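You operate a simulated robot arm through the tools that you are given. There is no shell and no other tool.

The job below is to be done with a simulated robot arm. You get a single attempt, and the scene is never put back.

## Task
Grease the middle of each guide post and put the brush back.
Fine: the red brush, grease from the tub, the post with the red cap and the post with the yellow cap; the brush stands in the green cup. Set down upright: red brush. A coat counts when it lies all over at full strength: go over it till it gets no stronger.

It is judged by the outcome, as a careful person would: the job done as asked, and still so three seconds after it is handed in. It fails if anything else is knocked over, pushed out of place, dropped, spilled or broken. Lids that push on must go on centred and level and be pressed home; caps that screw on are set level and turned clockwise until they are tight.

## Robot
A 7-joint arm with a fingered hand, fixed in place. Base frame: the origin is on the floor under the middle of its stand, x ahead of it, y to its left, z up. Units: m, degrees, N and s.
With the tool pointing down near the work surface it reaches from about 0.36 to 0.84 m from the base axis. Its first joint turns from -115.0 to 115.0 degrees. Payload 5 kg.
The tool frame sits at the grasp point between the pads (the TCP): z along the fingers, y along the line on which they close. The tips reach 0.032 m beyond it. The gripper opens to 0.16 m; its body begins 0.089 m behind the TCP. The gripper is a hand of 4 fingers: y runs from the thumb to the fingers, the wrist lies at [0, 0, -0.267] in the tool frame, and closing takes about 1.5 s.
Orientation is that of the tool frame in the base frame, as a unit quaternion [x, y, z, w]. With the fingers straight down and closing along the base's y, the tool's x points along the base's -x, its y along +y and its z along -z.

## Interface
- The arm moves only by the tool apply_moves. Its argument "deltas" is a list of rows, each a list of 7 numbers: the turn, a rotation vector about the base's x, y, z in units of 90 degrees (1.0 is 90 degrees), then the shift along the base's x, y, z in units of 150 mm (1.0 is 150 mm), then the opening, from 0 (shut) to 1 (fully open). In form: [[rx, ry, rz, dx, dy, dz, grip], ...]. A call has 1 to 20 rows; each row is the pose to reach, as a shift and turn from the pose commanded when the call began. A call with a number of a shift or a turn outside -1 to 1 is refused whole. A row lasts 0.2 s, in which the tool goes at most 0.05 m and 8.6 degrees; a call with a longer step from one row to the next is refused whole, and so is a gripper value outside its range. Where a pose cannot be reached the arm comes as near as it can. A force on the tool above 40 N (or 10 N above the force at the start of the call, whichever is more), or a blocked arm, ends the call early, and 0.2 s more pass. The fingers move at their own pace (about 0.108 m/s each) and stop on an object; they squeeze with about 22 N. The grip force told is the motor's: it shows also when the fingers shut on nothing. Time passes only in rows, and 0.2 s behind the last, so rows that repeat a pose let the fingers close. The reply holds the time, the measured pose of the TCP, the force on the tool along the base axes, the opening and the grip force, in the units named above and with some noise, with the torque about the TCP (base axes, N m) and any sound that the robot's microphone picked up.
- Cameras (640 x 400 px; columns grow to the right, rows downward): "scene" is fixed at [0.4002, -0.6499, 1.6646]; the picture's right is [-0.10, 0.99, 0.00], its down [0.84, 0.09, -0.53] and it looks along [-0.53, -0.06, -0.85] (base axes); focal length 320 px, centre (320, 200). "wrist" rides on the gripper at [0.08, -0.004, -0.114] in the tool frame; the picture's right is [0.05, 1.00, 0.00], its down [-0.82, 0.04, -0.58] and it looks along [-0.58, 0.03, 0.82] (tool axes); focal length 265 px, centre (320, 200). There is no depth. A picture from a camera that has moved, and an enlarged one, comes with that camera's place and axes in the base frame and with its lens.
- snapshot(camera): a new picture of that camera. No time passes.
- lift_body(by): slides the trunk up (or, below 0, down) by that many m; the arm rides with it, the base frame stays. It gives what a move gives, with no picture.
- grasp_type(shape): the hand has 4 fingers and takes this shape, open, in about a second: jaw (thumb against the fingers, like two jaws); tri (thumb and two fingers); tip (a fingertip pinch); poke (one finger out to press); point (the index stretched); flat (the hand flat); cup (the hand cupped); fist (a fist). The gripper value then closes the fingers along that shape, each until it touches; the sizes above hold for jaw. It gives what a move gives, with no picture.
- zoom(camera, box): a new picture of the part [left, top, right, bottom] of that camera's present view, enlarged. No time passes.
- finish_job(): hands the job in; it is judged then, once.

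Places have to be worked out from the pictures, the camera data and where the tool is seen. Open the gripper and draw the arm clear of the work before you hand the job in, unless the task says otherwise.

The tools are called after ">>>" by a JSON object that holds its "name" and its "arguments". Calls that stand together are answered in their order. apply_moves: Moves the arm, as the interface text tells. Its arguments: {"type":"object","properties":{"deltas":{"type":"array"}},"required":["deltas"]} The other tools are called the same way: lift_body (by) moves the trunk up or down; grasp_type (shape) gives the hand a shape; snapshot (camera) takes a picture; zoom (camera, box) takes an enlarged picture of a part of a camera's view; finish_job () hands the job in.

At the start:

```text
time: 0.0
ee_pos: [0.1516, -0.5233, 1.3522]
orientation: [0.001, 1.0, 0.0, 0.0]
force: [0.2, -0.1, -0.5]
ft_torque: [0.0, -0.02, 0.0]
finger_gap: 0.16
grasp_force: 0.0
shape: jaw
trunk travel left (down, up): [-0.85, 0.14]
```

scene: 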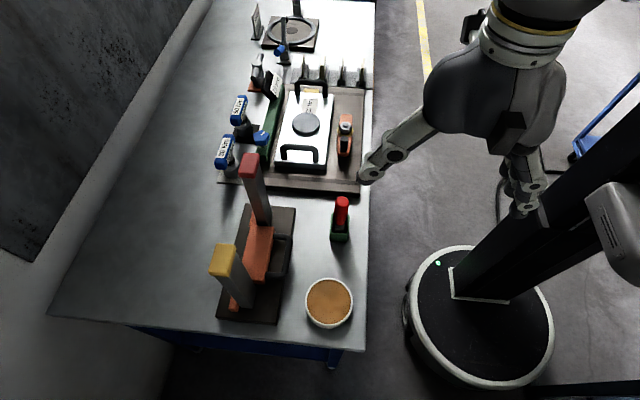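
wrist: 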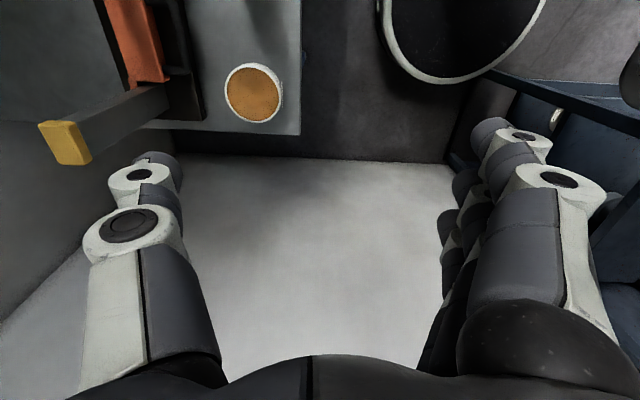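

The scene shows the brush in its cup near the table edge, the tub and the two posts on a base plate; I estimate the tub rim at about (0.21, -0.65, 0.91). I'll take closer pictures before moving.

>>> {"name": "zoom", "arguments": {"camera": "scene", "box": [190, 140, 390, 340]}}

>>> {"name": "zoom", "arguments": {"camera": "scene", "box": [300, 180, 380, 260]}}

>>> {"name": "zoom", "arguments": {"camera": "wrist", "box": [0, 0, 320, 200]}}

```text
2.00 times, centred on (290, 240) of scene
camera zoom: at [0.4002, -0.6499, 1.6646], right [-0.1, 0.99, 0.0], down [0.84, 0.09, -0.53], along [-0.53, -0.06, -0.85], focal length 641 px, centre (380, 120)
```

zoom: 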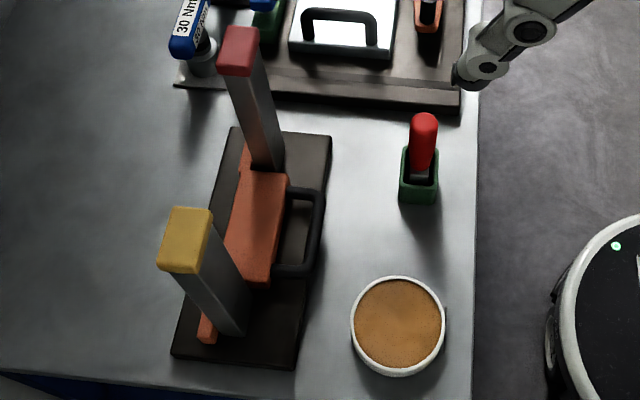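

```text
5.00 times, centred on (340, 220) of scene
camera zoom: at [0.4002, -0.6499, 1.6646], right [-0.1, 0.99, 0.0], down [0.84, 0.09, -0.53], along [-0.53, -0.06, -0.85], focal length 1602 px, centre (220, 100)
```

zoom: 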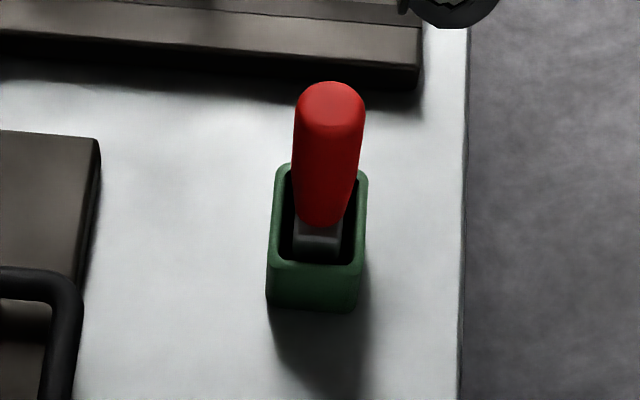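

```text
2.00 times, centred on (160, 100) of wrist
camera zoom: at [0.0724, -0.5268, 1.4659], right [-0.05, 1.0, 0.0], down [0.82, 0.04, 0.58], along [0.58, 0.03, -0.82], focal length 531 px, centre (640, 400)
```

zoom: 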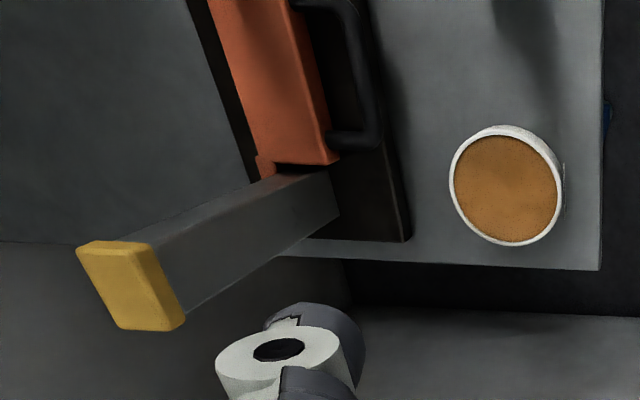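

The yellow cap top triangulates to about (0.22, -0.83, 1.16), with the brush cup around (0.0, -0.64). I'll move the hand to -x at a safe height so the wrist camera can see the brush and the posts.

>>> {"name": "apply_moves", "arguments": {"deltas": [[0, 0, 0, -0.25, -0.15, 0, 1], [0, 0, 0, -0.5, -0.3, 0, 1], [0, 0, 0, -0.75, -0.5, 0, 1], [0, 0, 0, -1.0, -0.7, 0, 1]]}}

>>> {"name": "apply_moves", "arguments": {"deltas": [[0, 0, 0, -0.25, 0, 0, 1], [0, 0, 0, -0.5, 0, 0, 1], [0, 0, 0, -0.75, 0, 0, 1], [0, 0, 0, -1.0, 0, 0, 1]]}}

>>> {"name": "snapshot", "arguments": {"camera": "wrist"}}

>>> {"name": "snapshot", "arguments": {"camera": "scene"}}

```text
time: 1.0
ee_pos: [0.0008, -0.6308, 1.3513]
orientation: [0.0, 1.0, 0.001, 0.001]
force: [-0.7, -0.1, 0.2]
ft_torque: [0.03, -0.04, -0.04]
finger_gap: 0.1598
grasp_force: 0.1
shape: jaw
trunk travel left (down, up): [-0.85, 0.14]
```

```text
time: 2.0
ee_pos: [-0.1491, -0.628, 1.3525]
orientation: [0.001, 1.0, -0.001, 0.001]
force: [-0.9, -0.4, 0.6]
ft_torque: [-0.04, -0.01, -0.01]
finger_gap: 0.1599
grasp_force: 0.1
shape: jaw
trunk travel left (down, up): [-0.85, 0.14]
```

```text
taken
camera wrist: at [-0.2286, -0.6318, 1.4653], right [-0.05, 1.0, 0.0], down [0.81, 0.04, 0.58], along [0.58, 0.03, -0.82], focal length 265 px, centre (320, 200)
```

wrist: 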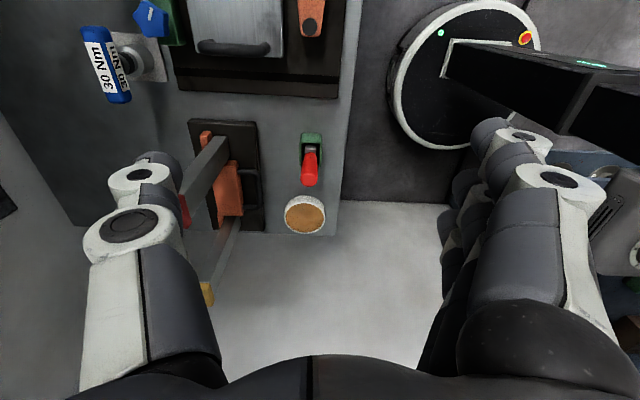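

```text
taken
```

scene: 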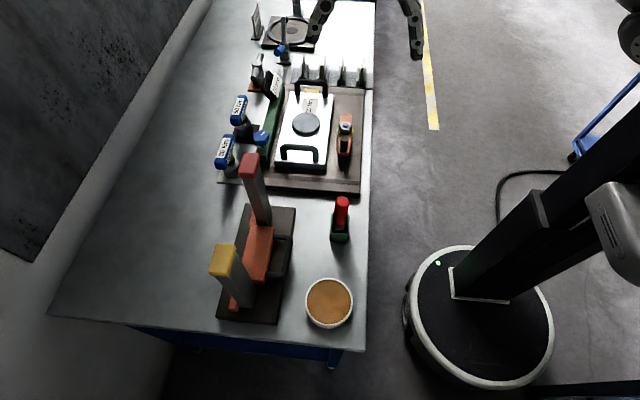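

The wrist camera now sees the brush, posts and tub; I'll enlarge that part to triangulate the positions.

>>> {"name": "zoom", "arguments": {"camera": "wrist", "box": [260, 110, 360, 250]}}

>>> {"name": "zoom", "arguments": {"camera": "wrist", "box": [150, 100, 350, 320]}}

```text
2.86 times, centred on (310, 180) of wrist
camera zoom: at [-0.2286, -0.6318, 1.4653], right [-0.05, 1.0, 0.0], down [0.81, 0.04, 0.58], along [0.58, 0.03, -0.82], focal length 758 px, centre (349, 257)
```

zoom: 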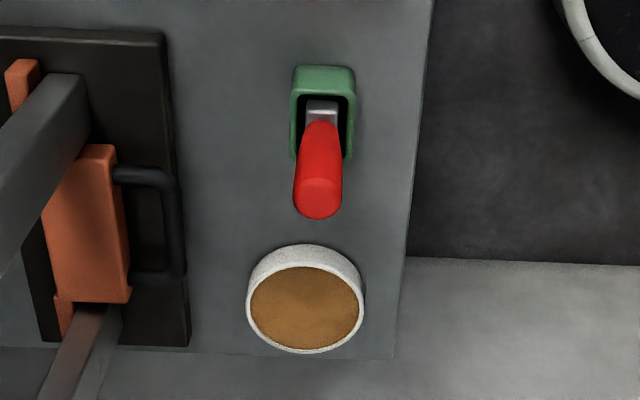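

```text
1.82 times, centred on (250, 210) of wrist
camera zoom: at [-0.2286, -0.6318, 1.4653], right [-0.05, 1.0, 0.0], down [0.81, 0.04, 0.58], along [0.58, 0.03, -0.82], focal length 483 px, centre (447, 182)
```

zoom: 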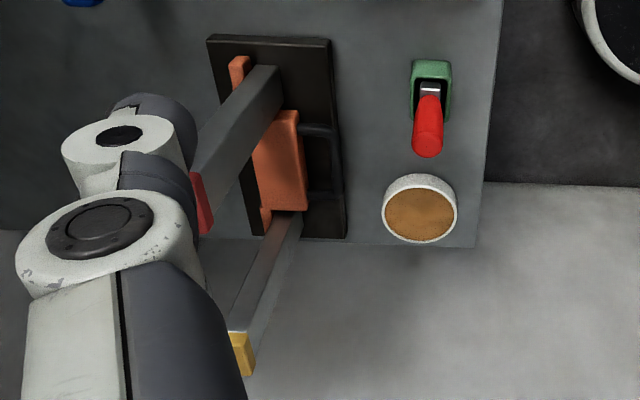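

The handle top is near (0.015, -0.642, 1.05) and the cup rim near z 0.955, so the handle is about 8 cm tall. I'll test the reach outward at this safe height, which also gives another view of the posts.

>>> {"name": "apply_moves", "arguments": {"deltas": [[0, 0, 0, 0, -0.3, 0, 1], [0, 0, 0, 0, -0.6, 0, 1], [0, 0, 0, 0, -0.8, 0, 1], [0, 0, 0, 0, -1.0, 0, 1]]}}

>>> {"name": "apply_moves", "arguments": {"deltas": [[0, 0, 0, 0, -0.3, 0, 1], [0, 0, 0, 0, -0.6, 0, 1], [0, 0, 0, 0, -0.8, 0, 1], [0, 0, 0, 0, -1.0, 0, 1]]}}

>>> {"name": "snapshot", "arguments": {"camera": "wrist"}}

>>> {"name": "snapshot", "arguments": {"camera": "scene"}}

```text
time: 3.0
ee_pos: [-0.0853, -0.6909, 1.3172]
orientation: [-0.001, 1.0, 0.002, -0.002]
force: [2.6, -0.4, -0.5]
ft_torque: [0.1, 0.2, 0.02]
finger_gap: 0.1599
grasp_force: 0.1
shape: jaw
out of reach, approached as far as the arm can: row 1, 2, 3, 4
trunk travel left (down, up): [-0.85, 0.14]
```

```text
time: 4.0
ee_pos: [-0.0708, -0.7025, 1.2968]
orientation: [0.001, 1.0, -0.001, 0.0]
force: [-0.6, 0.6, -0.3]
ft_torque: [-0.03, -0.02, 0.0]
finger_gap: 0.16
grasp_force: 0.0
shape: jaw
out of reach, approached as far as the arm can: row 1, 2, 3, 4
trunk travel left (down, up): [-0.85, 0.14]
```

```text
taken
camera wrist: at [-0.1504, -0.7063, 1.4094], right [-0.05, 1.0, 0.0], down [0.81, 0.04, 0.58], along [0.58, 0.03, -0.82], focal length 265 px, centre (320, 200)
```

wrist: 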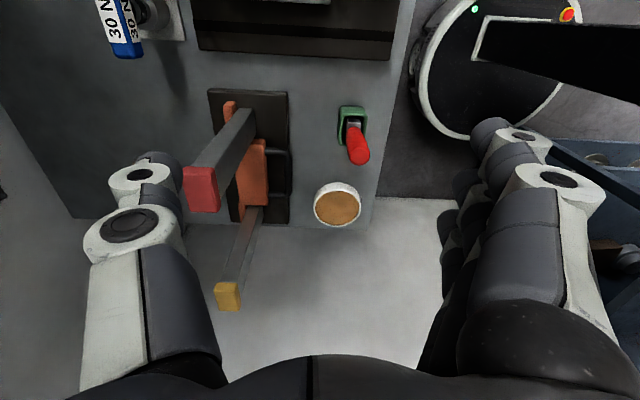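

```text
taken
```

scene: 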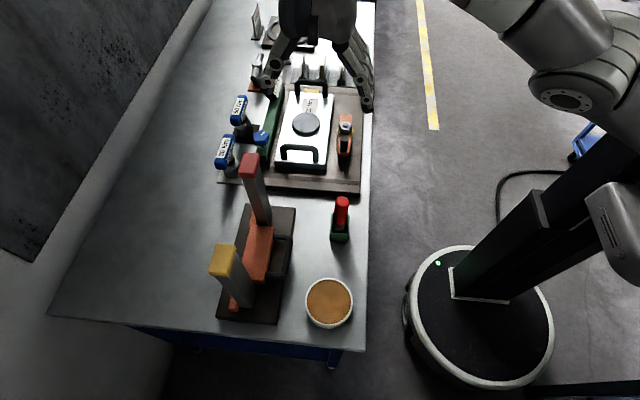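

The arm ran out of reach at about 0.70 m radius at this height, so I'm not sure what pose is now commanded. I'll repeat the pose with zero shift to see.

>>> {"name": "apply_moves", "arguments": {"deltas": [[0, 0, 0, 0, 0, 0, 1]]}}

```text
time: 4.4
ee_pos: [-0.0704, -0.7034, 1.2945]
orientation: [0.0, 1.0, -0.001, 0.0]
force: [0.3, 0.7, 0.1]
ft_torque: [0.0, 0.04, -0.02]
finger_gap: 0.16
grasp_force: 0.0
shape: jaw
trunk travel left (down, up): [-0.85, 0.14]
```

The commanded pose is the clipped one, about (-0.070, -0.703, 1.295). I'll move in toward the brush at a lower height for a close view.

>>> {"name": "apply_moves", "arguments": {"deltas": [[0, 0, 0, 0.05, 0.13, -0.2, 1], [0, 0, 0, 0.1, 0.26, -0.4, 1], [0, 0, 0, 0.13, 0.4, -0.63, 1], [0, 0, 0, 0.13, 0.4, -0.63, 1]]}}

>>> {"name": "snapshot", "arguments": {"camera": "wrist"}}

>>> {"name": "zoom", "arguments": {"camera": "wrist", "box": [260, 60, 380, 260]}}

>>> {"name": "snapshot", "arguments": {"camera": "scene"}}

```text
time: 5.4
ee_pos: [-0.0513, -0.6424, 1.2008]
orientation: [0.001, 1.0, -0.001, 0.0]
force: [-0.5, -0.9, -0.4]
ft_torque: [0.02, -0.01, 0.0]
finger_gap: 0.16
grasp_force: 0.0
shape: jaw
trunk travel left (down, up): [-0.85, 0.14]
```

```text
taken
camera wrist: at [-0.1313, -0.6461, 1.3151], right [-0.05, 1.0, 0.0], down [0.82, 0.04, 0.58], along [0.58, 0.03, -0.82], focal length 265 px, centre (320, 200)
```

wrist: 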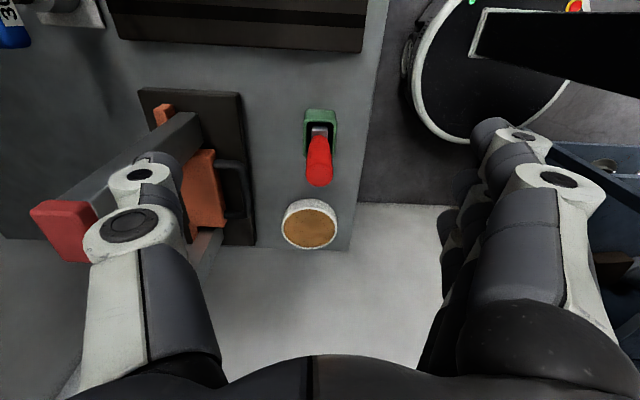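

```text
2.00 times, centred on (320, 160) of wrist
camera zoom: at [-0.1313, -0.6461, 1.3151], right [-0.05, 1.0, 0.0], down [0.82, 0.04, 0.58], along [0.58, 0.03, -0.82], focal length 531 px, centre (320, 280)
```

zoom: 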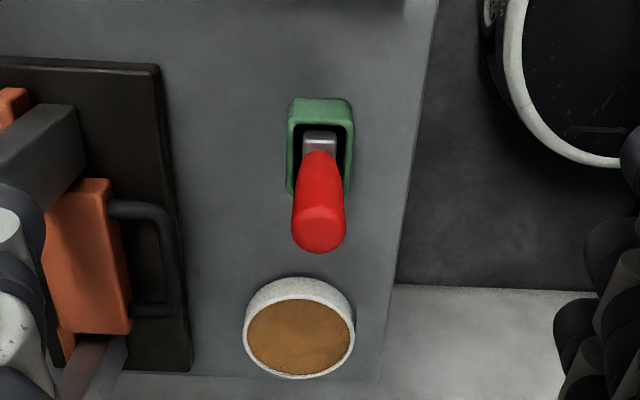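

```text
taken
```

scene: 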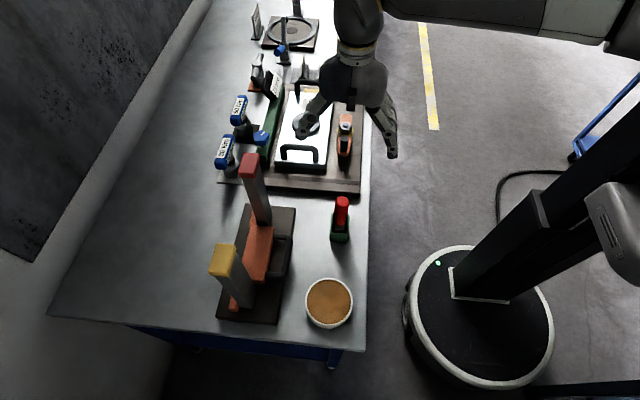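

The handle top now triangulates to about (0.017, -0.641, 1.054). I'll move over it with the fingers partly closed and stop above to check.

>>> {"name": "apply_moves", "arguments": {"deltas": [[0, 0, 0, 0.15, 0, 0, 0.6], [0, 0, 0, 0.3, 0.01, 0, 0.6], [0, 0, 0, 0.455, 0.01, -0.15, 0.6], [0, 0, 0, 0.455, 0.01, -0.33, 0.6], [0, 0, 0, 0.455, 0.01, -0.33, 0.6]]}}

>>> {"name": "snapshot", "arguments": {"camera": "wrist"}}

>>> {"name": "zoom", "arguments": {"camera": "scene", "box": [270, 90, 410, 250]}}

```text
time: 6.6
ee_pos: [0.0169, -0.6395, 1.154]
orientation: [0.0, 1.0, -0.001, 0.001]
force: [0.8, 0.7, -0.4]
ft_torque: [0.0, -0.02, 0.01]
finger_gap: 0.0965
grasp_force: 0.0
shape: jaw
trunk travel left (down, up): [-0.85, 0.14]
```

```text
taken
camera wrist: at [-0.062, -0.6434, 1.2673], right [-0.05, 1.0, 0.0], down [0.82, 0.04, 0.58], along [0.58, 0.03, -0.82], focal length 265 px, centre (320, 200)
```

wrist: 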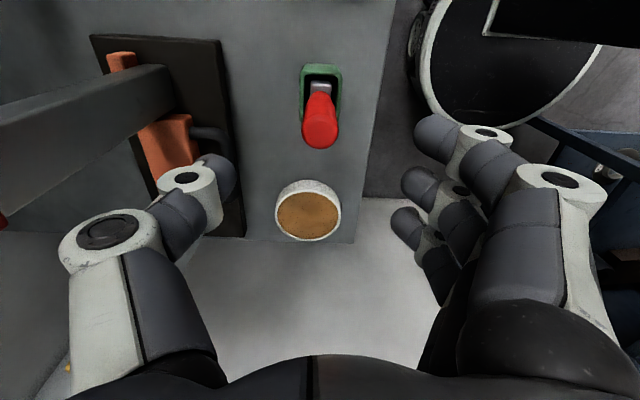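

```text
2.50 times, centred on (340, 170) of scene
camera zoom: at [0.4002, -0.6499, 1.6646], right [-0.1, 0.99, 0.0], down [0.84, 0.09, -0.53], along [-0.53, -0.06, -0.85], focal length 801 px, centre (270, 275)
```

zoom: 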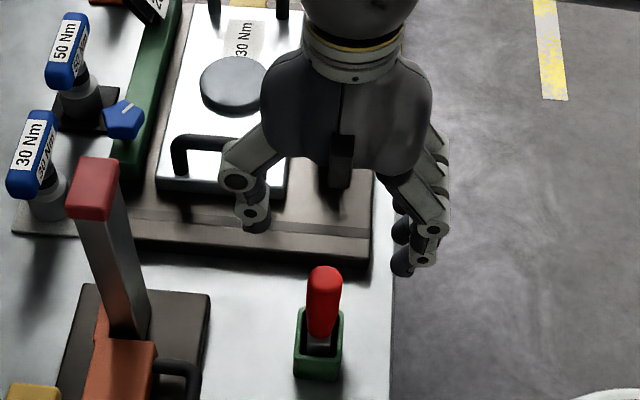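

The handle top reads about (0.019, -0.639) from here, so the hand is centred over it. I'll descend so the pads surround the upper handle.

>>> {"name": "apply_moves", "arguments": {"deltas": [[0, 0, 0, 0.01, 0, -0.25, 0.6], [0, 0, 0, 0.01, 0, -0.45, 0.6], [0, 0, 0, 0.01, 0, -0.62, 0.6], [0, 0, 0, 0.01, 0, -0.75, 0.6], [0, 0, 0, 0.01, 0, -0.75, 0.6]]}}

>>> {"name": "snapshot", "arguments": {"camera": "wrist"}}

>>> {"name": "zoom", "arguments": {"camera": "scene", "box": [290, 140, 390, 260]}}

```text
time: 7.8
ee_pos: [0.0195, -0.6397, 1.0405]
orientation: [0.0, 1.0, 0.0, 0.0]
force: [0.1, -0.7, 1.3]
ft_torque: [0.01, 0.01, 0.0]
finger_gap: 0.0965
grasp_force: 0.1
shape: jaw
trunk travel left (down, up): [-0.85, 0.14]
```

```text
taken
camera wrist: at [-0.0605, -0.6436, 1.1546], right [-0.05, 1.0, 0.0], down [0.82, 0.04, 0.58], along [0.58, 0.03, -0.82], focal length 265 px, centre (320, 200)
```

wrist: 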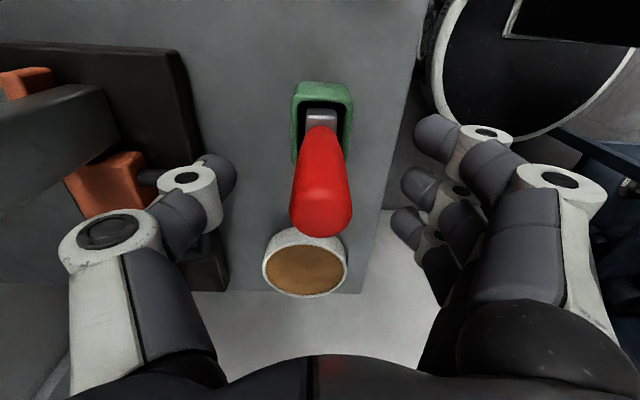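

```text
3.33 times, centred on (340, 200) of scene
camera zoom: at [0.4002, -0.6499, 1.6646], right [-0.1, 0.99, 0.0], down [0.84, 0.09, -0.53], along [-0.53, -0.06, -0.85], focal length 1068 px, centre (253, 200)
```

zoom: 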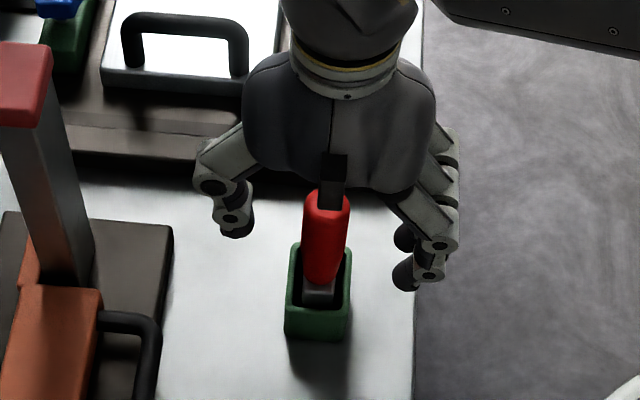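

The handle sits at the image centre between thumb and fingers. I'll go 9 mm lower and close on it.

>>> {"name": "apply_moves", "arguments": {"deltas": [[0, 0, 0, 0, 0, -0.06, 0.6], [0, 0, 0, 0, 0, -0.06, 0.45], [0, 0, 0, 0, 0, -0.06, 0.3], [0, 0, 0, 0, 0, -0.06, 0.2], [0, 0, 0, 0, 0, -0.06, 0.1], [0, 0, 0, 0, 0, -0.06, 0], [0, 0, 0, 0, 0, -0.06, 0], [0, 0, 0, 0, 0, -0.06, 0], [0, 0, 0, 0, 0, -0.06, 0]]}}

>>> {"name": "snapshot", "arguments": {"camera": "wrist"}}

>>> {"name": "zoom", "arguments": {"camera": "scene", "box": [290, 140, 390, 260]}}

```text
time: 9.8
ee_pos: [0.0193, -0.6403, 1.0315]
orientation: [0.001, 1.0, 0.0, 0.0]
force: [0.4, 1.1, 1.3]
ft_torque: [0.01, -0.02, -0.02]
finger_gap: 0.0077
grasp_force: 21.8
shape: jaw
trunk travel left (down, up): [-0.85, 0.14]
```

```text
taken
camera wrist: at [-0.0606, -0.6436, 1.1457], right [-0.05, 1.0, 0.0], down [0.82, 0.04, 0.58], along [0.58, 0.03, -0.82], focal length 265 px, centre (320, 200)
```

wrist: 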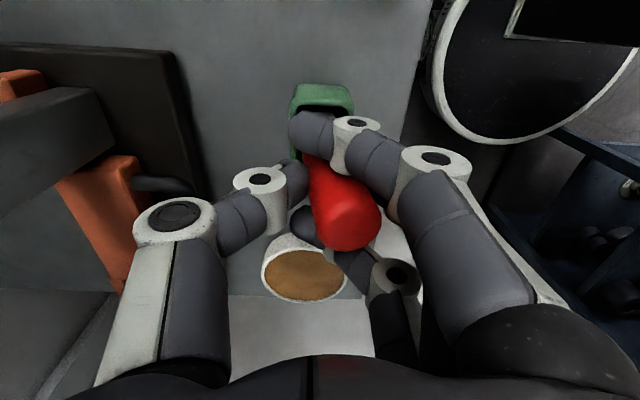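

```text
3.33 times, centred on (340, 200) of scene
camera zoom: at [0.4002, -0.6499, 1.6646], right [-0.1, 0.99, 0.0], down [0.84, 0.09, -0.53], along [-0.53, -0.06, -0.85], focal length 1068 px, centre (253, 200)
```

zoom: 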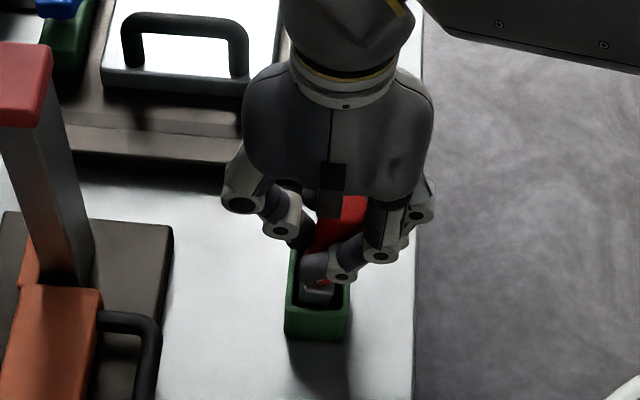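

The hand closed with 21.8 N, but the handle seems to lean toward +y at its top and some fingers may have slid past it. I'll look closer before lifting anything.

>>> {"name": "zoom", "arguments": {"camera": "wrist", "box": [200, 60, 460, 320]}}

>>> {"name": "zoom", "arguments": {"camera": "scene", "box": [315, 180, 365, 250]}}

```text
1.54 times, centred on (330, 190) of wrist
camera zoom: at [-0.0606, -0.6436, 1.1457], right [-0.05, 1.0, 0.0], down [0.82, 0.04, 0.58], along [0.58, 0.03, -0.82], focal length 408 px, centre (305, 215)
```

zoom: 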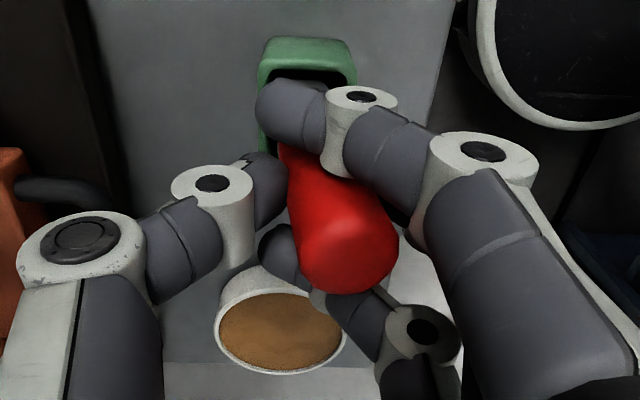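

```text
5.71 times, centred on (340, 215) of scene
camera zoom: at [0.4002, -0.6499, 1.6646], right [-0.1, 0.99, 0.0], down [0.84, 0.09, -0.53], along [-0.53, -0.06, -0.85], focal length 1831 px, centre (206, 114)
```

zoom: 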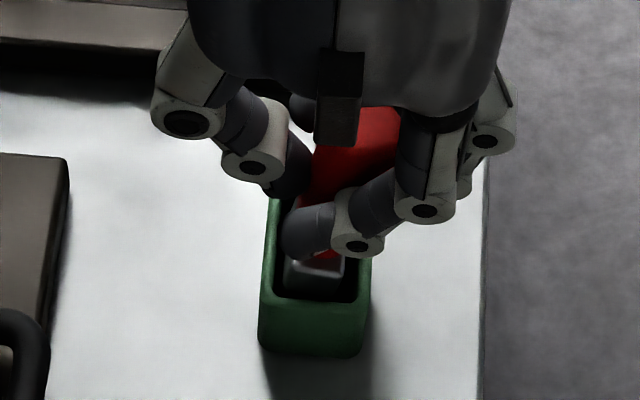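

The brush is tilted about 15° (top toward +y) in this axial grip, which isn't good enough. I'll turn the hand +15° about x to set the brush upright again, then check before letting go and re-gripping from the side.

>>> {"name": "apply_moves", "arguments": {"deltas": [[0.05, 0, 0, 0, 0, 0, 0], [0.1, 0, 0, 0, 0, 0, 0], [0.15, 0, 0, 0, 0, 0, 0], [0.17, 0, 0, 0, 0, 0, 0], [0.17, 0, 0, 0, 0, 0, 0]]}}

>>> {"name": "snapshot", "arguments": {"camera": "wrist"}}

>>> {"name": "zoom", "arguments": {"camera": "scene", "box": [290, 140, 390, 260]}}

```text
time: 11.0
ee_pos: [0.0185, -0.6408, 1.0321]
orientation: [0.001, 0.991, 0.134, 0.0]
force: [0.1, -7.8, -1.5]
ft_torque: [-0.62, -0.01, 0.02]
finger_gap: 0.0085
grasp_force: 21.8
shape: jaw
trunk travel left (down, up): [-0.85, 0.14]
```

```text
taken
camera wrist: at [-0.0606, -0.6745, 1.1406], right [-0.05, 0.96, 0.26], down [0.82, -0.11, 0.57], along [0.58, 0.25, -0.78], focal length 265 px, centre (320, 200)
```

wrist: 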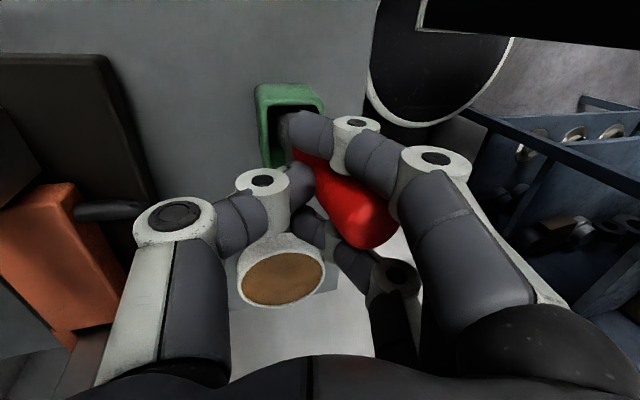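

```text
3.33 times, centred on (340, 200) of scene
camera zoom: at [0.4002, -0.6499, 1.6646], right [-0.1, 0.99, 0.0], down [0.84, 0.09, -0.53], along [-0.53, -0.06, -0.85], focal length 1068 px, centre (253, 200)
```

zoom: 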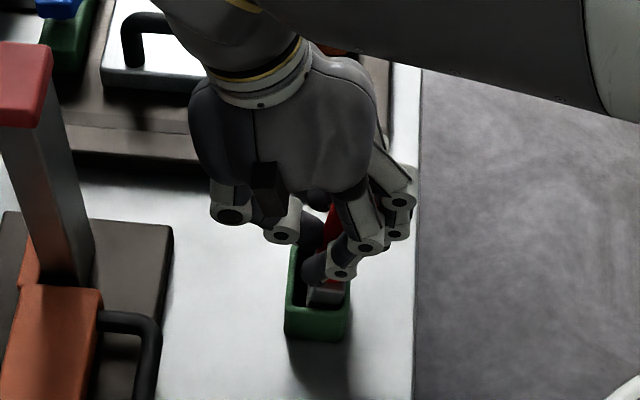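

The 7.8 N in -y suggests the brush bottom now presses on the cup's +y wall. I'll turn back about 7° to relax that and look again.

>>> {"name": "apply_moves", "arguments": {"deltas": [[-0.04, 0, 0, 0, 0, 0, 0], [-0.08, 0, 0, 0, 0, 0, 0], [-0.08, 0, 0, 0, 0, 0, 0]]}}

>>> {"name": "zoom", "arguments": {"camera": "scene", "box": [315, 180, 365, 250]}}

>>> {"name": "snapshot", "arguments": {"camera": "wrist"}}

```text
time: 11.8
ee_pos: [0.0197, -0.6396, 1.0322]
orientation: [0.0, 0.997, 0.071, 0.0]
force: [-0.2, -0.2, -0.7]
ft_torque: [0.01, -0.01, -0.01]
finger_gap: 0.0078
grasp_force: 21.8
shape: jaw
trunk travel left (down, up): [-0.85, 0.14]
```

```text
5.71 times, centred on (340, 215) of scene
camera zoom: at [0.4002, -0.6499, 1.6646], right [-0.1, 0.99, 0.0], down [0.84, 0.09, -0.53], along [-0.53, -0.06, -0.85], focal length 1831 px, centre (206, 114)
```

zoom: 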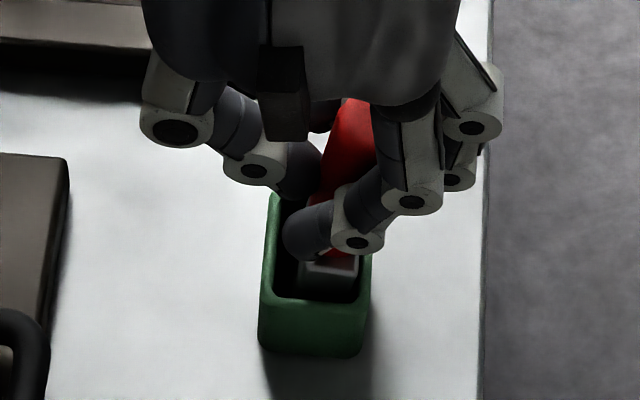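

```text
taken
camera wrist: at [-0.0607, -0.6599, 1.1446], right [-0.05, 0.99, 0.14], down [0.82, -0.04, 0.58], along [0.58, 0.14, -0.8], focal length 265 px, centre (320, 200)
```

wrist: 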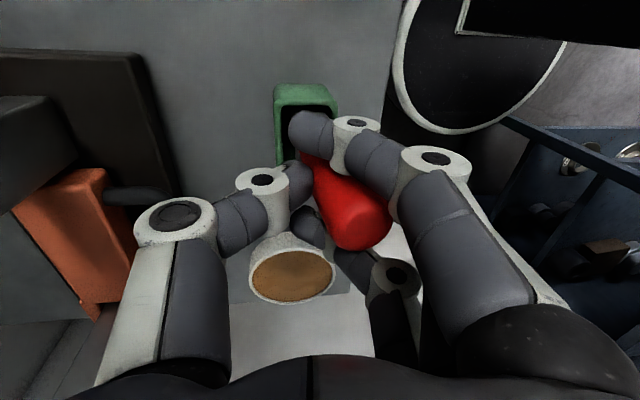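

Forces are near zero again and the cup hasn't moved. I'll open the hand gently and look at how the brush stands.

>>> {"name": "apply_moves", "arguments": {"deltas": [[0, 0, 0, 0, 0, 0, 0.08], [0, 0, 0, 0, 0, 0, 0.12], [0, 0, 0, 0, 0, 0, 0.18], [0, 0, 0, 0, 0, 0, 0.25], [0, 0, 0, 0, 0, 0, 0.35], [0, 0, 0, 0, 0, 0, 0.45], [0, 0, 0, 0, 0, 0, 0.6], [0, 0, 0, 0, 0, 0, 0.6], [0, 0, 0, 0, 0, 0, 0.6]]}}

>>> {"name": "snapshot", "arguments": {"camera": "wrist"}}

>>> {"name": "zoom", "arguments": {"camera": "scene", "box": [290, 140, 390, 260]}}

```text
time: 13.8
ee_pos: [0.0193, -0.6407, 1.0325]
orientation: [-0.001, 0.997, 0.071, 0.0]
force: [0.2, 0.6, -0.2]
ft_torque: [-0.01, 0.05, -0.02]
finger_gap: 0.0952
grasp_force: 0.0
shape: jaw
trunk travel left (down, up): [-0.85, 0.14]
```

```text
taken
camera wrist: at [-0.0606, -0.6598, 1.1447], right [-0.05, 0.99, 0.14], down [0.82, -0.04, 0.58], along [0.58, 0.14, -0.8], focal length 265 px, centre (320, 200)
```

wrist: 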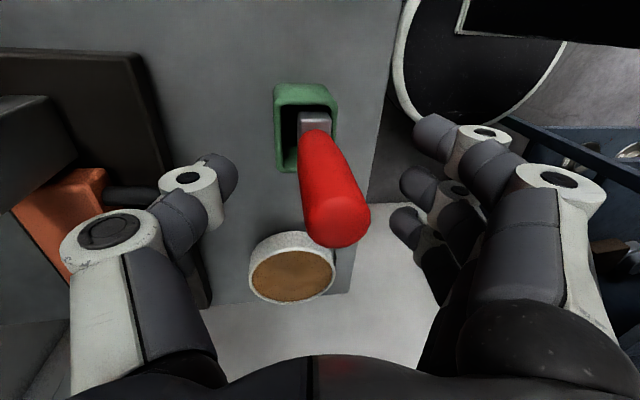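

```text
3.33 times, centred on (340, 200) of scene
camera zoom: at [0.4002, -0.6499, 1.6646], right [-0.1, 0.99, 0.0], down [0.84, 0.09, -0.53], along [-0.53, -0.06, -0.85], focal length 1068 px, centre (253, 200)
```

zoom: 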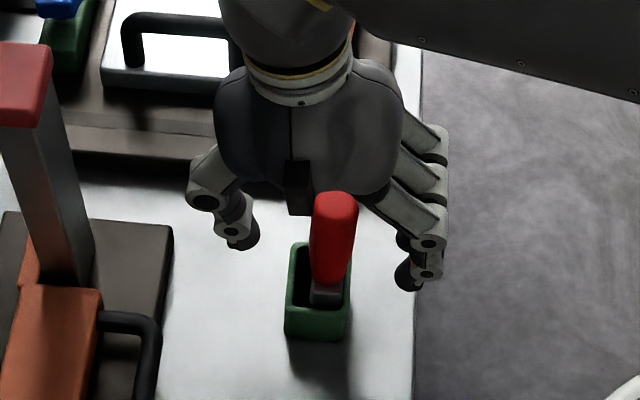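

The brush stands nearly upright, slightly toward the +y wall. I'll raise the hand clear, straighten it, and then tilt it to point toward -x for a side grip.

>>> {"name": "apply_moves", "arguments": {"deltas": [[0, 0, 0, 0, 0, 0.2, 0.6], [0, 0, 0, 0, 0, 0.4, 0.6], [-0.04, 0, 0, 0, 0, 0.7, 0.6], [-0.09, 0, 0, 0.1, 0, 1.0, 0.6], [-0.09, 0, 0, 0.2, 0, 1.0, 0.6]]}}

>>> {"name": "apply_moves", "arguments": {"deltas": [[0, 0.09, 0, 0.1, 0, 0, 0.6], [0, 0.18, 0, 0.2, 0, 0, 0.6], [0, 0.27, 0, 0.3, 0, 0, 0.6], [0, 0.36, 0, 0.4, 0, 0, 0.6], [0, 0.45, 0, 0.5, 0, 0, 0.6], [0, 0.54, 0, 0.6, 0, 0, 0.6], [0, 0.63, 0, 0.7, 0, 0, 0.6], [0, 0.72, 0, 0.8, 0, 0, 0.6], [0, 0.8, 0, 0.9, 0, 0, 0.6], [0, 0.86, 0, 1.0, 0, 0, 0.6], [0, 0.86, 0, 1.0, 0, 0, 0.6]]}}

>>> {"name": "snapshot", "arguments": {"camera": "wrist"}}

>>> {"name": "snapshot", "arguments": {"camera": "scene"}}

```text
time: 15.0
ee_pos: [0.0494, -0.6407, 1.1828]
orientation: [0.002, 1.0, 0.0, 0.0]
force: [-0.7, 1.0, -0.4]
ft_torque: [0.04, 0.02, -0.01]
finger_gap: 0.0952
grasp_force: 0.0
shape: jaw
trunk travel left (down, up): [-0.85, 0.14]
```

```text
time: 17.4
ee_pos: [0.199, -0.6411, 1.1839]
orientation: [0.001, 0.78, 0.0, -0.626]
force: [-0.3, -0.7, -0.1]
ft_torque: [-0.01, 0.01, 0.02]
finger_gap: 0.0958
grasp_force: 0.0
shape: jaw
trunk travel left (down, up): [-0.85, 0.14]
```

```text
taken
camera wrist: at [0.2938, -0.6439, 1.2863], right [-0.01, 1.0, 0.05], down [0.74, 0.04, -0.67], along [-0.67, 0.03, -0.74], focal length 265 px, centre (320, 200)
```

wrist: 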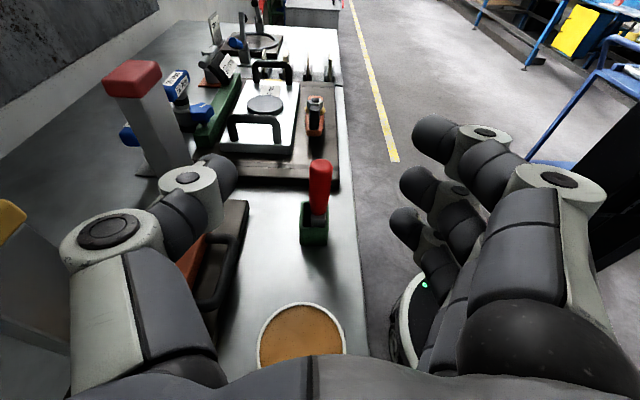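

```text
taken
```

scene: 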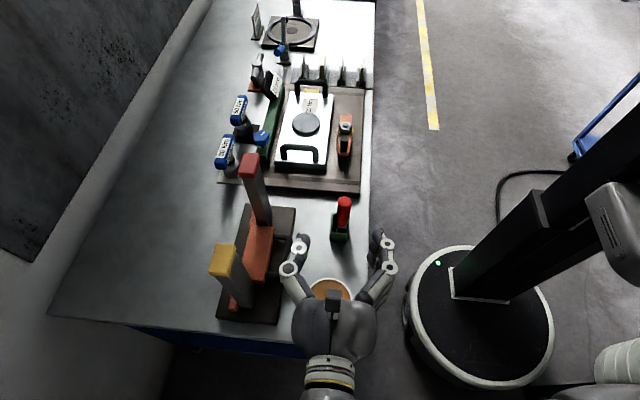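

The hand now points toward -x with a clear view of the brush and cup. I'll zoom in to fix its position and height.

>>> {"name": "zoom", "arguments": {"camera": "wrist", "box": [270, 140, 370, 260]}}

>>> {"name": "zoom", "arguments": {"camera": "scene", "box": [310, 180, 370, 250]}}

>>> {"name": "zoom", "arguments": {"camera": "wrist", "box": [0, 40, 260, 240]}}

```text
3.33 times, centred on (320, 200) of wrist
camera zoom: at [0.2938, -0.6439, 1.2863], right [-0.01, 1.0, 0.05], down [0.74, 0.04, -0.67], along [-0.67, 0.03, -0.74], focal length 885 px, centre (320, 200)
```

zoom: 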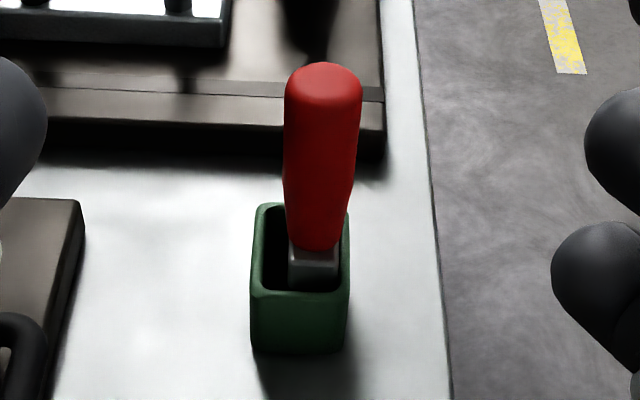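

```text
5.71 times, centred on (340, 215) of scene
camera zoom: at [0.4002, -0.6499, 1.6646], right [-0.1, 0.99, 0.0], down [0.84, 0.09, -0.53], along [-0.53, -0.06, -0.85], focal length 1831 px, centre (206, 114)
```

zoom: 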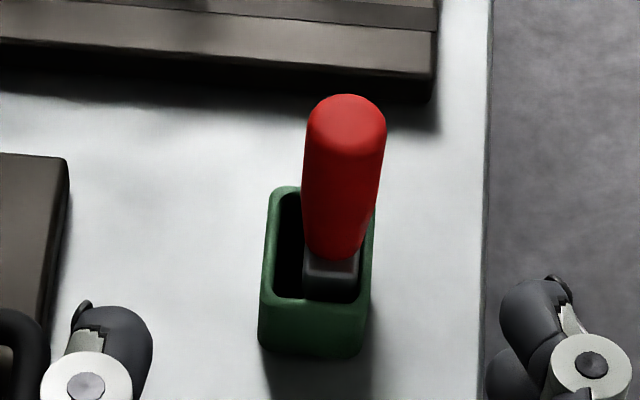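

```text
2.00 times, centred on (130, 140) of wrist
camera zoom: at [0.2938, -0.6439, 1.2863], right [-0.01, 1.0, 0.05], down [0.74, 0.04, -0.67], along [-0.67, 0.03, -0.74], focal length 531 px, centre (700, 320)
```

zoom: 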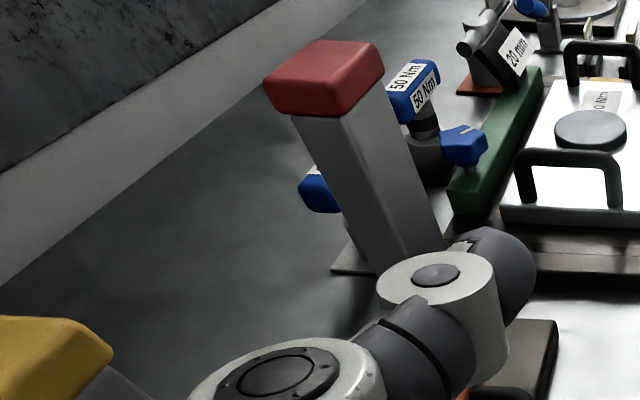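

The handle runs from about z 0.960 to 1.052 with its axis near (0.017, -0.635), and the cup rim is near 0.949. I'll lower the hand above the tub, staying well clear, then look again before sliding in along the tool axis.

>>> {"name": "apply_moves", "arguments": {"deltas": [[0, 0, 0, -0.03, 0.01, -0.25, 0.6], [0, 0, 0, -0.06, 0.02, -0.5, 0.6], [0, 0, 0, -0.09, 0.03, -0.75, 0.6], [0, 0, 0, -0.107, 0.035, -0.913, 0.6], [0, 0, 0, -0.107, 0.035, -0.913, 0.6]]}}

>>> {"name": "snapshot", "arguments": {"camera": "wrist"}}

>>> {"name": "snapshot", "arguments": {"camera": "scene"}}

```text
time: 18.6
ee_pos: [0.1841, -0.6369, 1.0462]
orientation: [0.0, 0.78, 0.0, -0.625]
force: [-0.5, 0.9, -0.1]
ft_torque: [0.0, 0.01, 0.01]
finger_gap: 0.0955
grasp_force: 0.0
shape: jaw
trunk travel left (down, up): [-0.85, 0.14]
```

```text
taken
camera wrist: at [0.278, -0.6395, 1.1485], right [-0.01, 1.0, 0.05], down [0.74, 0.04, -0.67], along [-0.67, 0.03, -0.74], focal length 265 px, centre (320, 200)
```

wrist: 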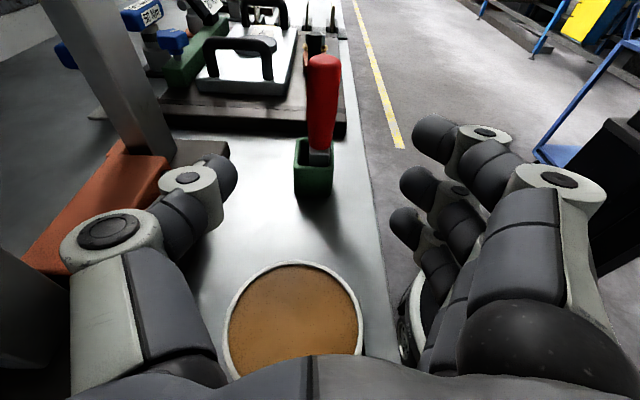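

```text
taken
```

scene: 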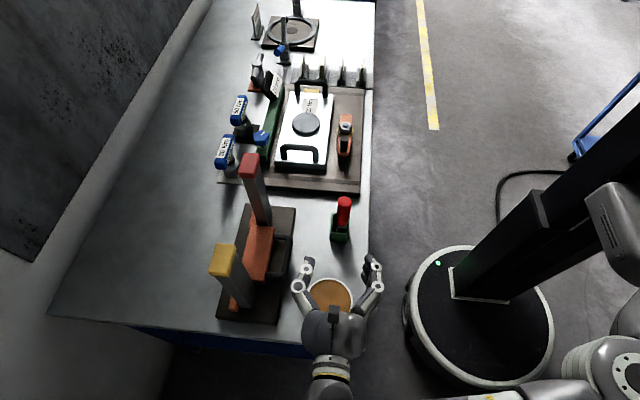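

The brush handle is centred between thumb and fingers, about 3 mm toward +y of the hand axis. I'll advance 100 mm along the tool axis and check.

>>> {"name": "apply_moves", "arguments": {"deltas": [[0, 0, 0, -0.2, 0.01, -0.045, 0.6], [0, 0, 0, -0.4, 0.02, -0.09, 0.6], [0, 0, 0, -0.55, 0.02, -0.122, 0.6], [0, 0, 0, -0.667, 0.02, -0.148, 0.6], [0, 0, 0, -0.667, 0.02, -0.148, 0.6]]}}

>>> {"name": "snapshot", "arguments": {"camera": "wrist"}}

>>> {"name": "zoom", "arguments": {"camera": "scene", "box": [280, 170, 400, 290]}}

```text
time: 19.8
ee_pos: [0.0836, -0.6333, 1.0233]
orientation: [0.0, 0.78, 0.0, -0.625]
force: [0.2, -0.5, 0.1]
ft_torque: [0.01, 0.0, -0.02]
finger_gap: 0.0956
grasp_force: 0.1
shape: jaw
trunk travel left (down, up): [-0.85, 0.14]
```

```text
taken
camera wrist: at [0.1777, -0.6354, 1.1266], right [-0.01, 1.0, 0.05], down [0.74, 0.04, -0.67], along [-0.67, 0.03, -0.74], focal length 265 px, centre (320, 200)
```

wrist: 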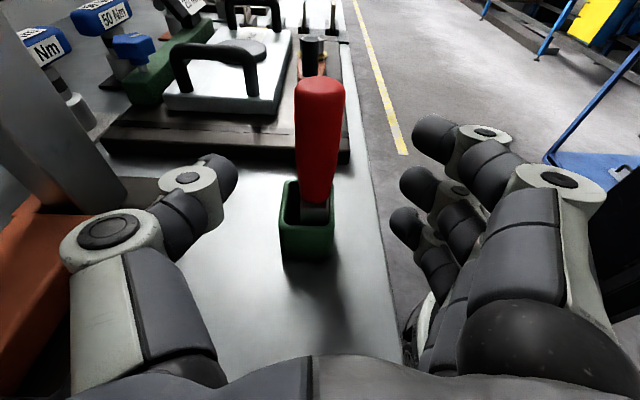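

```text
3.33 times, centred on (340, 230) of scene
camera zoom: at [0.4002, -0.6499, 1.6646], right [-0.1, 0.99, 0.0], down [0.84, 0.09, -0.53], along [-0.53, -0.06, -0.85], focal length 1068 px, centre (253, 100)
```

zoom: 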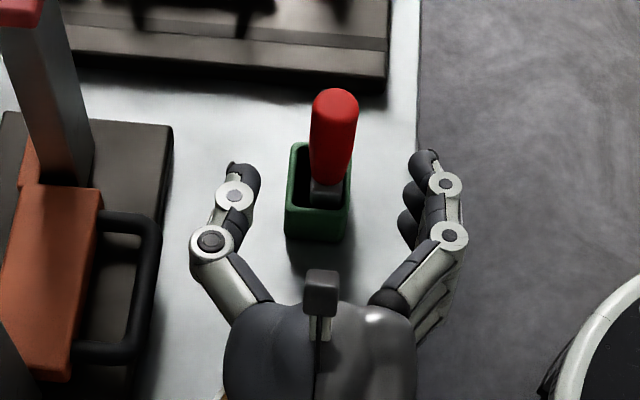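

The handle is centred within about 3 mm. I'll advance the last 67 mm to bring the pads around the handle and check clearances above the cup rim before closing.

>>> {"name": "apply_moves", "arguments": {"deltas": [[0, 0, 0, -0.15, -0.01, -0.03, 0.6], [0, 0, 0, -0.3, -0.015, -0.06, 0.6], [0, 0, 0, -0.4, -0.017, -0.08, 0.6], [0, 0, 0, -0.444, -0.017, -0.085, 0.6], [0, 0, 0, -0.444, -0.017, -0.085, 0.6]]}}

>>> {"name": "snapshot", "arguments": {"camera": "wrist"}}

>>> {"name": "zoom", "arguments": {"camera": "scene", "box": [290, 160, 390, 260]}}

```text
time: 21.0
ee_pos: [0.0182, -0.6352, 1.0104]
orientation: [0.0, 0.78, 0.0, -0.625]
force: [-0.6, -0.1, -0.3]
ft_torque: [-0.03, -0.01, -0.02]
finger_gap: 0.0956
grasp_force: 0.1
shape: jaw
trunk travel left (down, up): [-0.85, 0.14]
```

```text
taken
camera wrist: at [0.1109, -0.6381, 1.114], right [-0.01, 1.0, 0.05], down [0.74, 0.04, -0.67], along [-0.67, 0.03, -0.74], focal length 265 px, centre (320, 200)
```

wrist: 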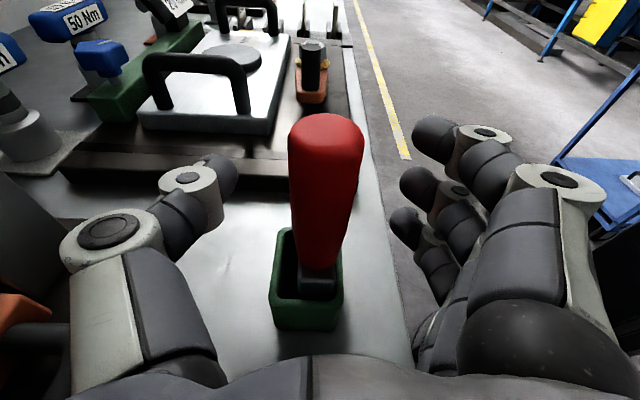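

```text
4.00 times, centred on (340, 210) of scene
camera zoom: at [0.4002, -0.6499, 1.6646], right [-0.1, 0.99, 0.0], down [0.84, 0.09, -0.53], along [-0.53, -0.06, -0.85], focal length 1282 px, centre (240, 160)
```

zoom: 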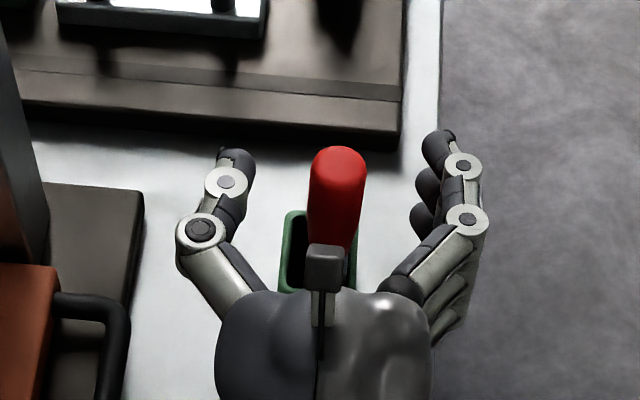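

The handle passes right through the tool point, leaning a couple of degrees. I'll close the fingers gradually.

>>> {"name": "apply_moves", "arguments": {"deltas": [[0, 0, 0, 0, 0, 0, 0.5], [0, 0, 0, 0, 0, 0, 0.4], [0, 0, 0, 0, 0, 0, 0.3], [0, 0, 0, 0, 0, 0, 0.22], [0, 0, 0, 0, 0, 0, 0.15], [0, 0, 0, 0, 0, 0, 0.08], [0, 0, 0, 0, 0, 0, 0], [0, 0, 0, 0, 0, 0, 0], [0, 0, 0, 0, 0, 0, 0]]}}

>>> {"name": "snapshot", "arguments": {"camera": "wrist"}}

>>> {"name": "zoom", "arguments": {"camera": "scene", "box": [290, 160, 390, 260]}}

```text
time: 23.0
ee_pos: [0.0172, -0.6349, 1.0104]
orientation: [0.001, 0.78, 0.001, -0.626]
force: [-0.6, 0.5, -1.0]
ft_torque: [-0.02, 0.03, -0.02]
finger_gap: 0.0
grasp_force: 22.0
shape: jaw
trunk travel left (down, up): [-0.85, 0.14]
```

```text
taken
camera wrist: at [0.1109, -0.6382, 1.1138], right [-0.01, 1.0, 0.05], down [0.74, 0.04, -0.67], along [-0.67, 0.03, -0.74], focal length 265 px, centre (320, 200)
```

wrist: 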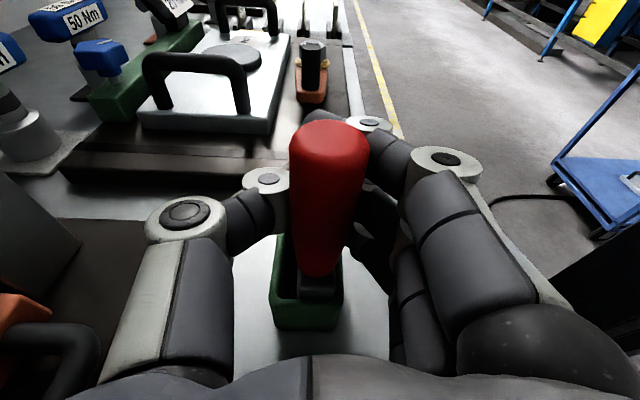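

```text
4.00 times, centred on (340, 210) of scene
camera zoom: at [0.4002, -0.6499, 1.6646], right [-0.1, 0.99, 0.0], down [0.84, 0.09, -0.53], along [-0.53, -0.06, -0.85], focal length 1282 px, centre (240, 160)
```

zoom: 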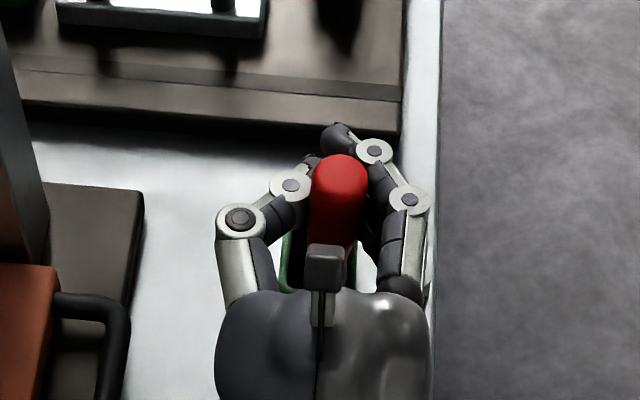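

The thumb and fingers now wrap around the handle, which stayed upright. I'll lift 15 mm to test whether the brush comes along.

>>> {"name": "apply_moves", "arguments": {"deltas": [[0, 0, 0, 0, 0, 0.05, 0], [0, 0, 0, 0, 0, 0.1, 0], [0, 0, 0, 0, 0, 0.1, 0]]}}

>>> {"name": "snapshot", "arguments": {"camera": "wrist"}}

>>> {"name": "zoom", "arguments": {"camera": "scene", "box": [290, 160, 390, 260]}}

```text
time: 23.8
ee_pos: [0.0166, -0.6347, 1.0251]
orientation: [-0.001, 0.78, -0.001, -0.625]
force: [0.4, -0.3, -1.4]
ft_torque: [-0.04, 0.05, 0.0]
finger_gap: 0.0
grasp_force: 21.9
shape: jaw
trunk travel left (down, up): [-0.85, 0.14]
```

```text
taken
camera wrist: at [0.1111, -0.638, 1.1288], right [-0.01, 1.0, 0.05], down [0.74, 0.04, -0.67], along [-0.67, 0.03, -0.74], focal length 265 px, centre (320, 200)
```

wrist: 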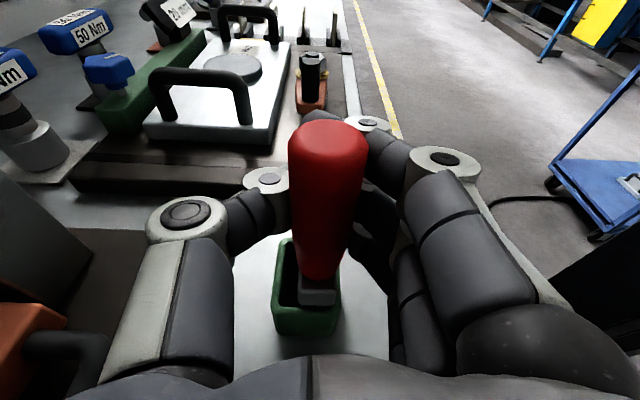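

```text
4.00 times, centred on (340, 210) of scene
camera zoom: at [0.4002, -0.6499, 1.6646], right [-0.1, 0.99, 0.0], down [0.84, 0.09, -0.53], along [-0.53, -0.06, -0.85], focal length 1282 px, centre (240, 160)
```

zoom: 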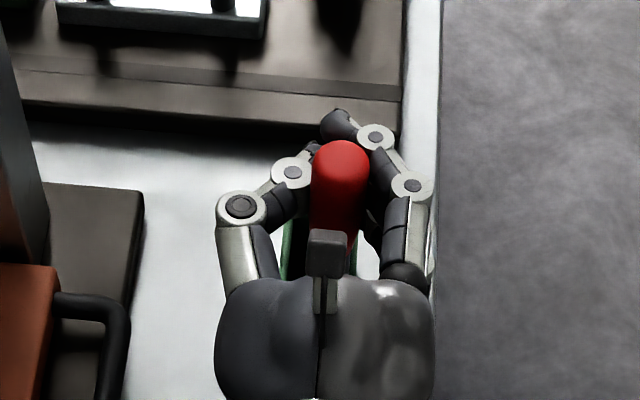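

The brush comes up with the hand while the cup stays. I'll lift it fully clear of the cup and view the bristles.

>>> {"name": "apply_moves", "arguments": {"deltas": [[0, 0, 0, 0, 0, 0.15, 0], [0, 0, 0, 0, 0, 0.3, 0], [0, 0, 0, 0, 0, 0.45, 0], [0, 0, 0, 0, 0, 0.6, 0], [0, 0, 0, 0, 0, 0.7, 0], [0, 0, 0, 0, 0, 0.7, 0]]}}

>>> {"name": "snapshot", "arguments": {"camera": "wrist"}}

>>> {"name": "zoom", "arguments": {"camera": "scene", "box": [290, 140, 390, 260]}}

```text
time: 25.2
ee_pos: [0.0157, -0.6347, 1.1324]
orientation: [-0.001, 0.78, -0.001, -0.625]
force: [0.7, -0.1, 0.3]
ft_torque: [0.0, 0.02, 0.0]
finger_gap: 0.0
grasp_force: 22.3
shape: jaw
trunk travel left (down, up): [-0.85, 0.14]
```

```text
taken
camera wrist: at [0.1103, -0.6382, 1.2349], right [-0.01, 1.0, 0.05], down [0.74, 0.04, -0.67], along [-0.67, 0.03, -0.74], focal length 265 px, centre (320, 200)
```

wrist: 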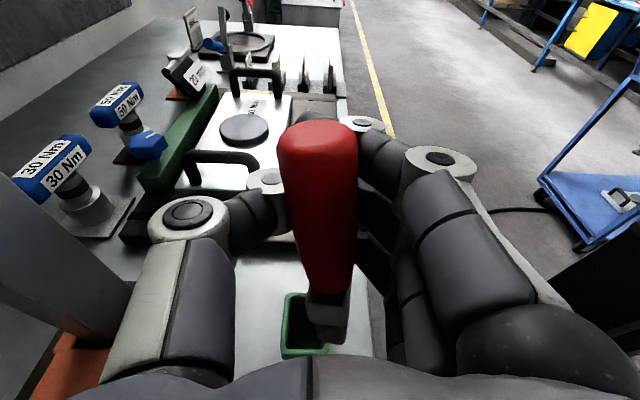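

```text
3.33 times, centred on (340, 200) of scene
camera zoom: at [0.4002, -0.6499, 1.6646], right [-0.1, 0.99, 0.0], down [0.84, 0.09, -0.53], along [-0.53, -0.06, -0.85], focal length 1068 px, centre (253, 200)
```

zoom: 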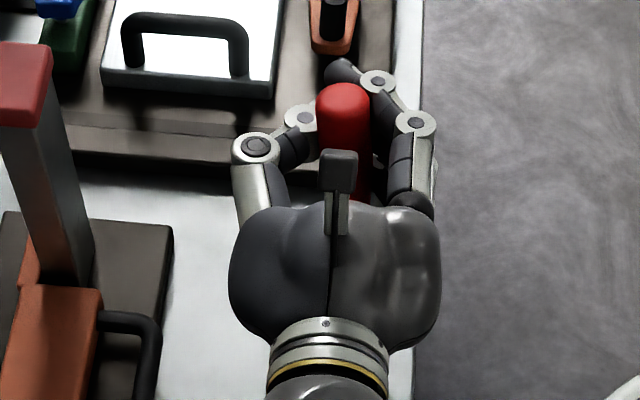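

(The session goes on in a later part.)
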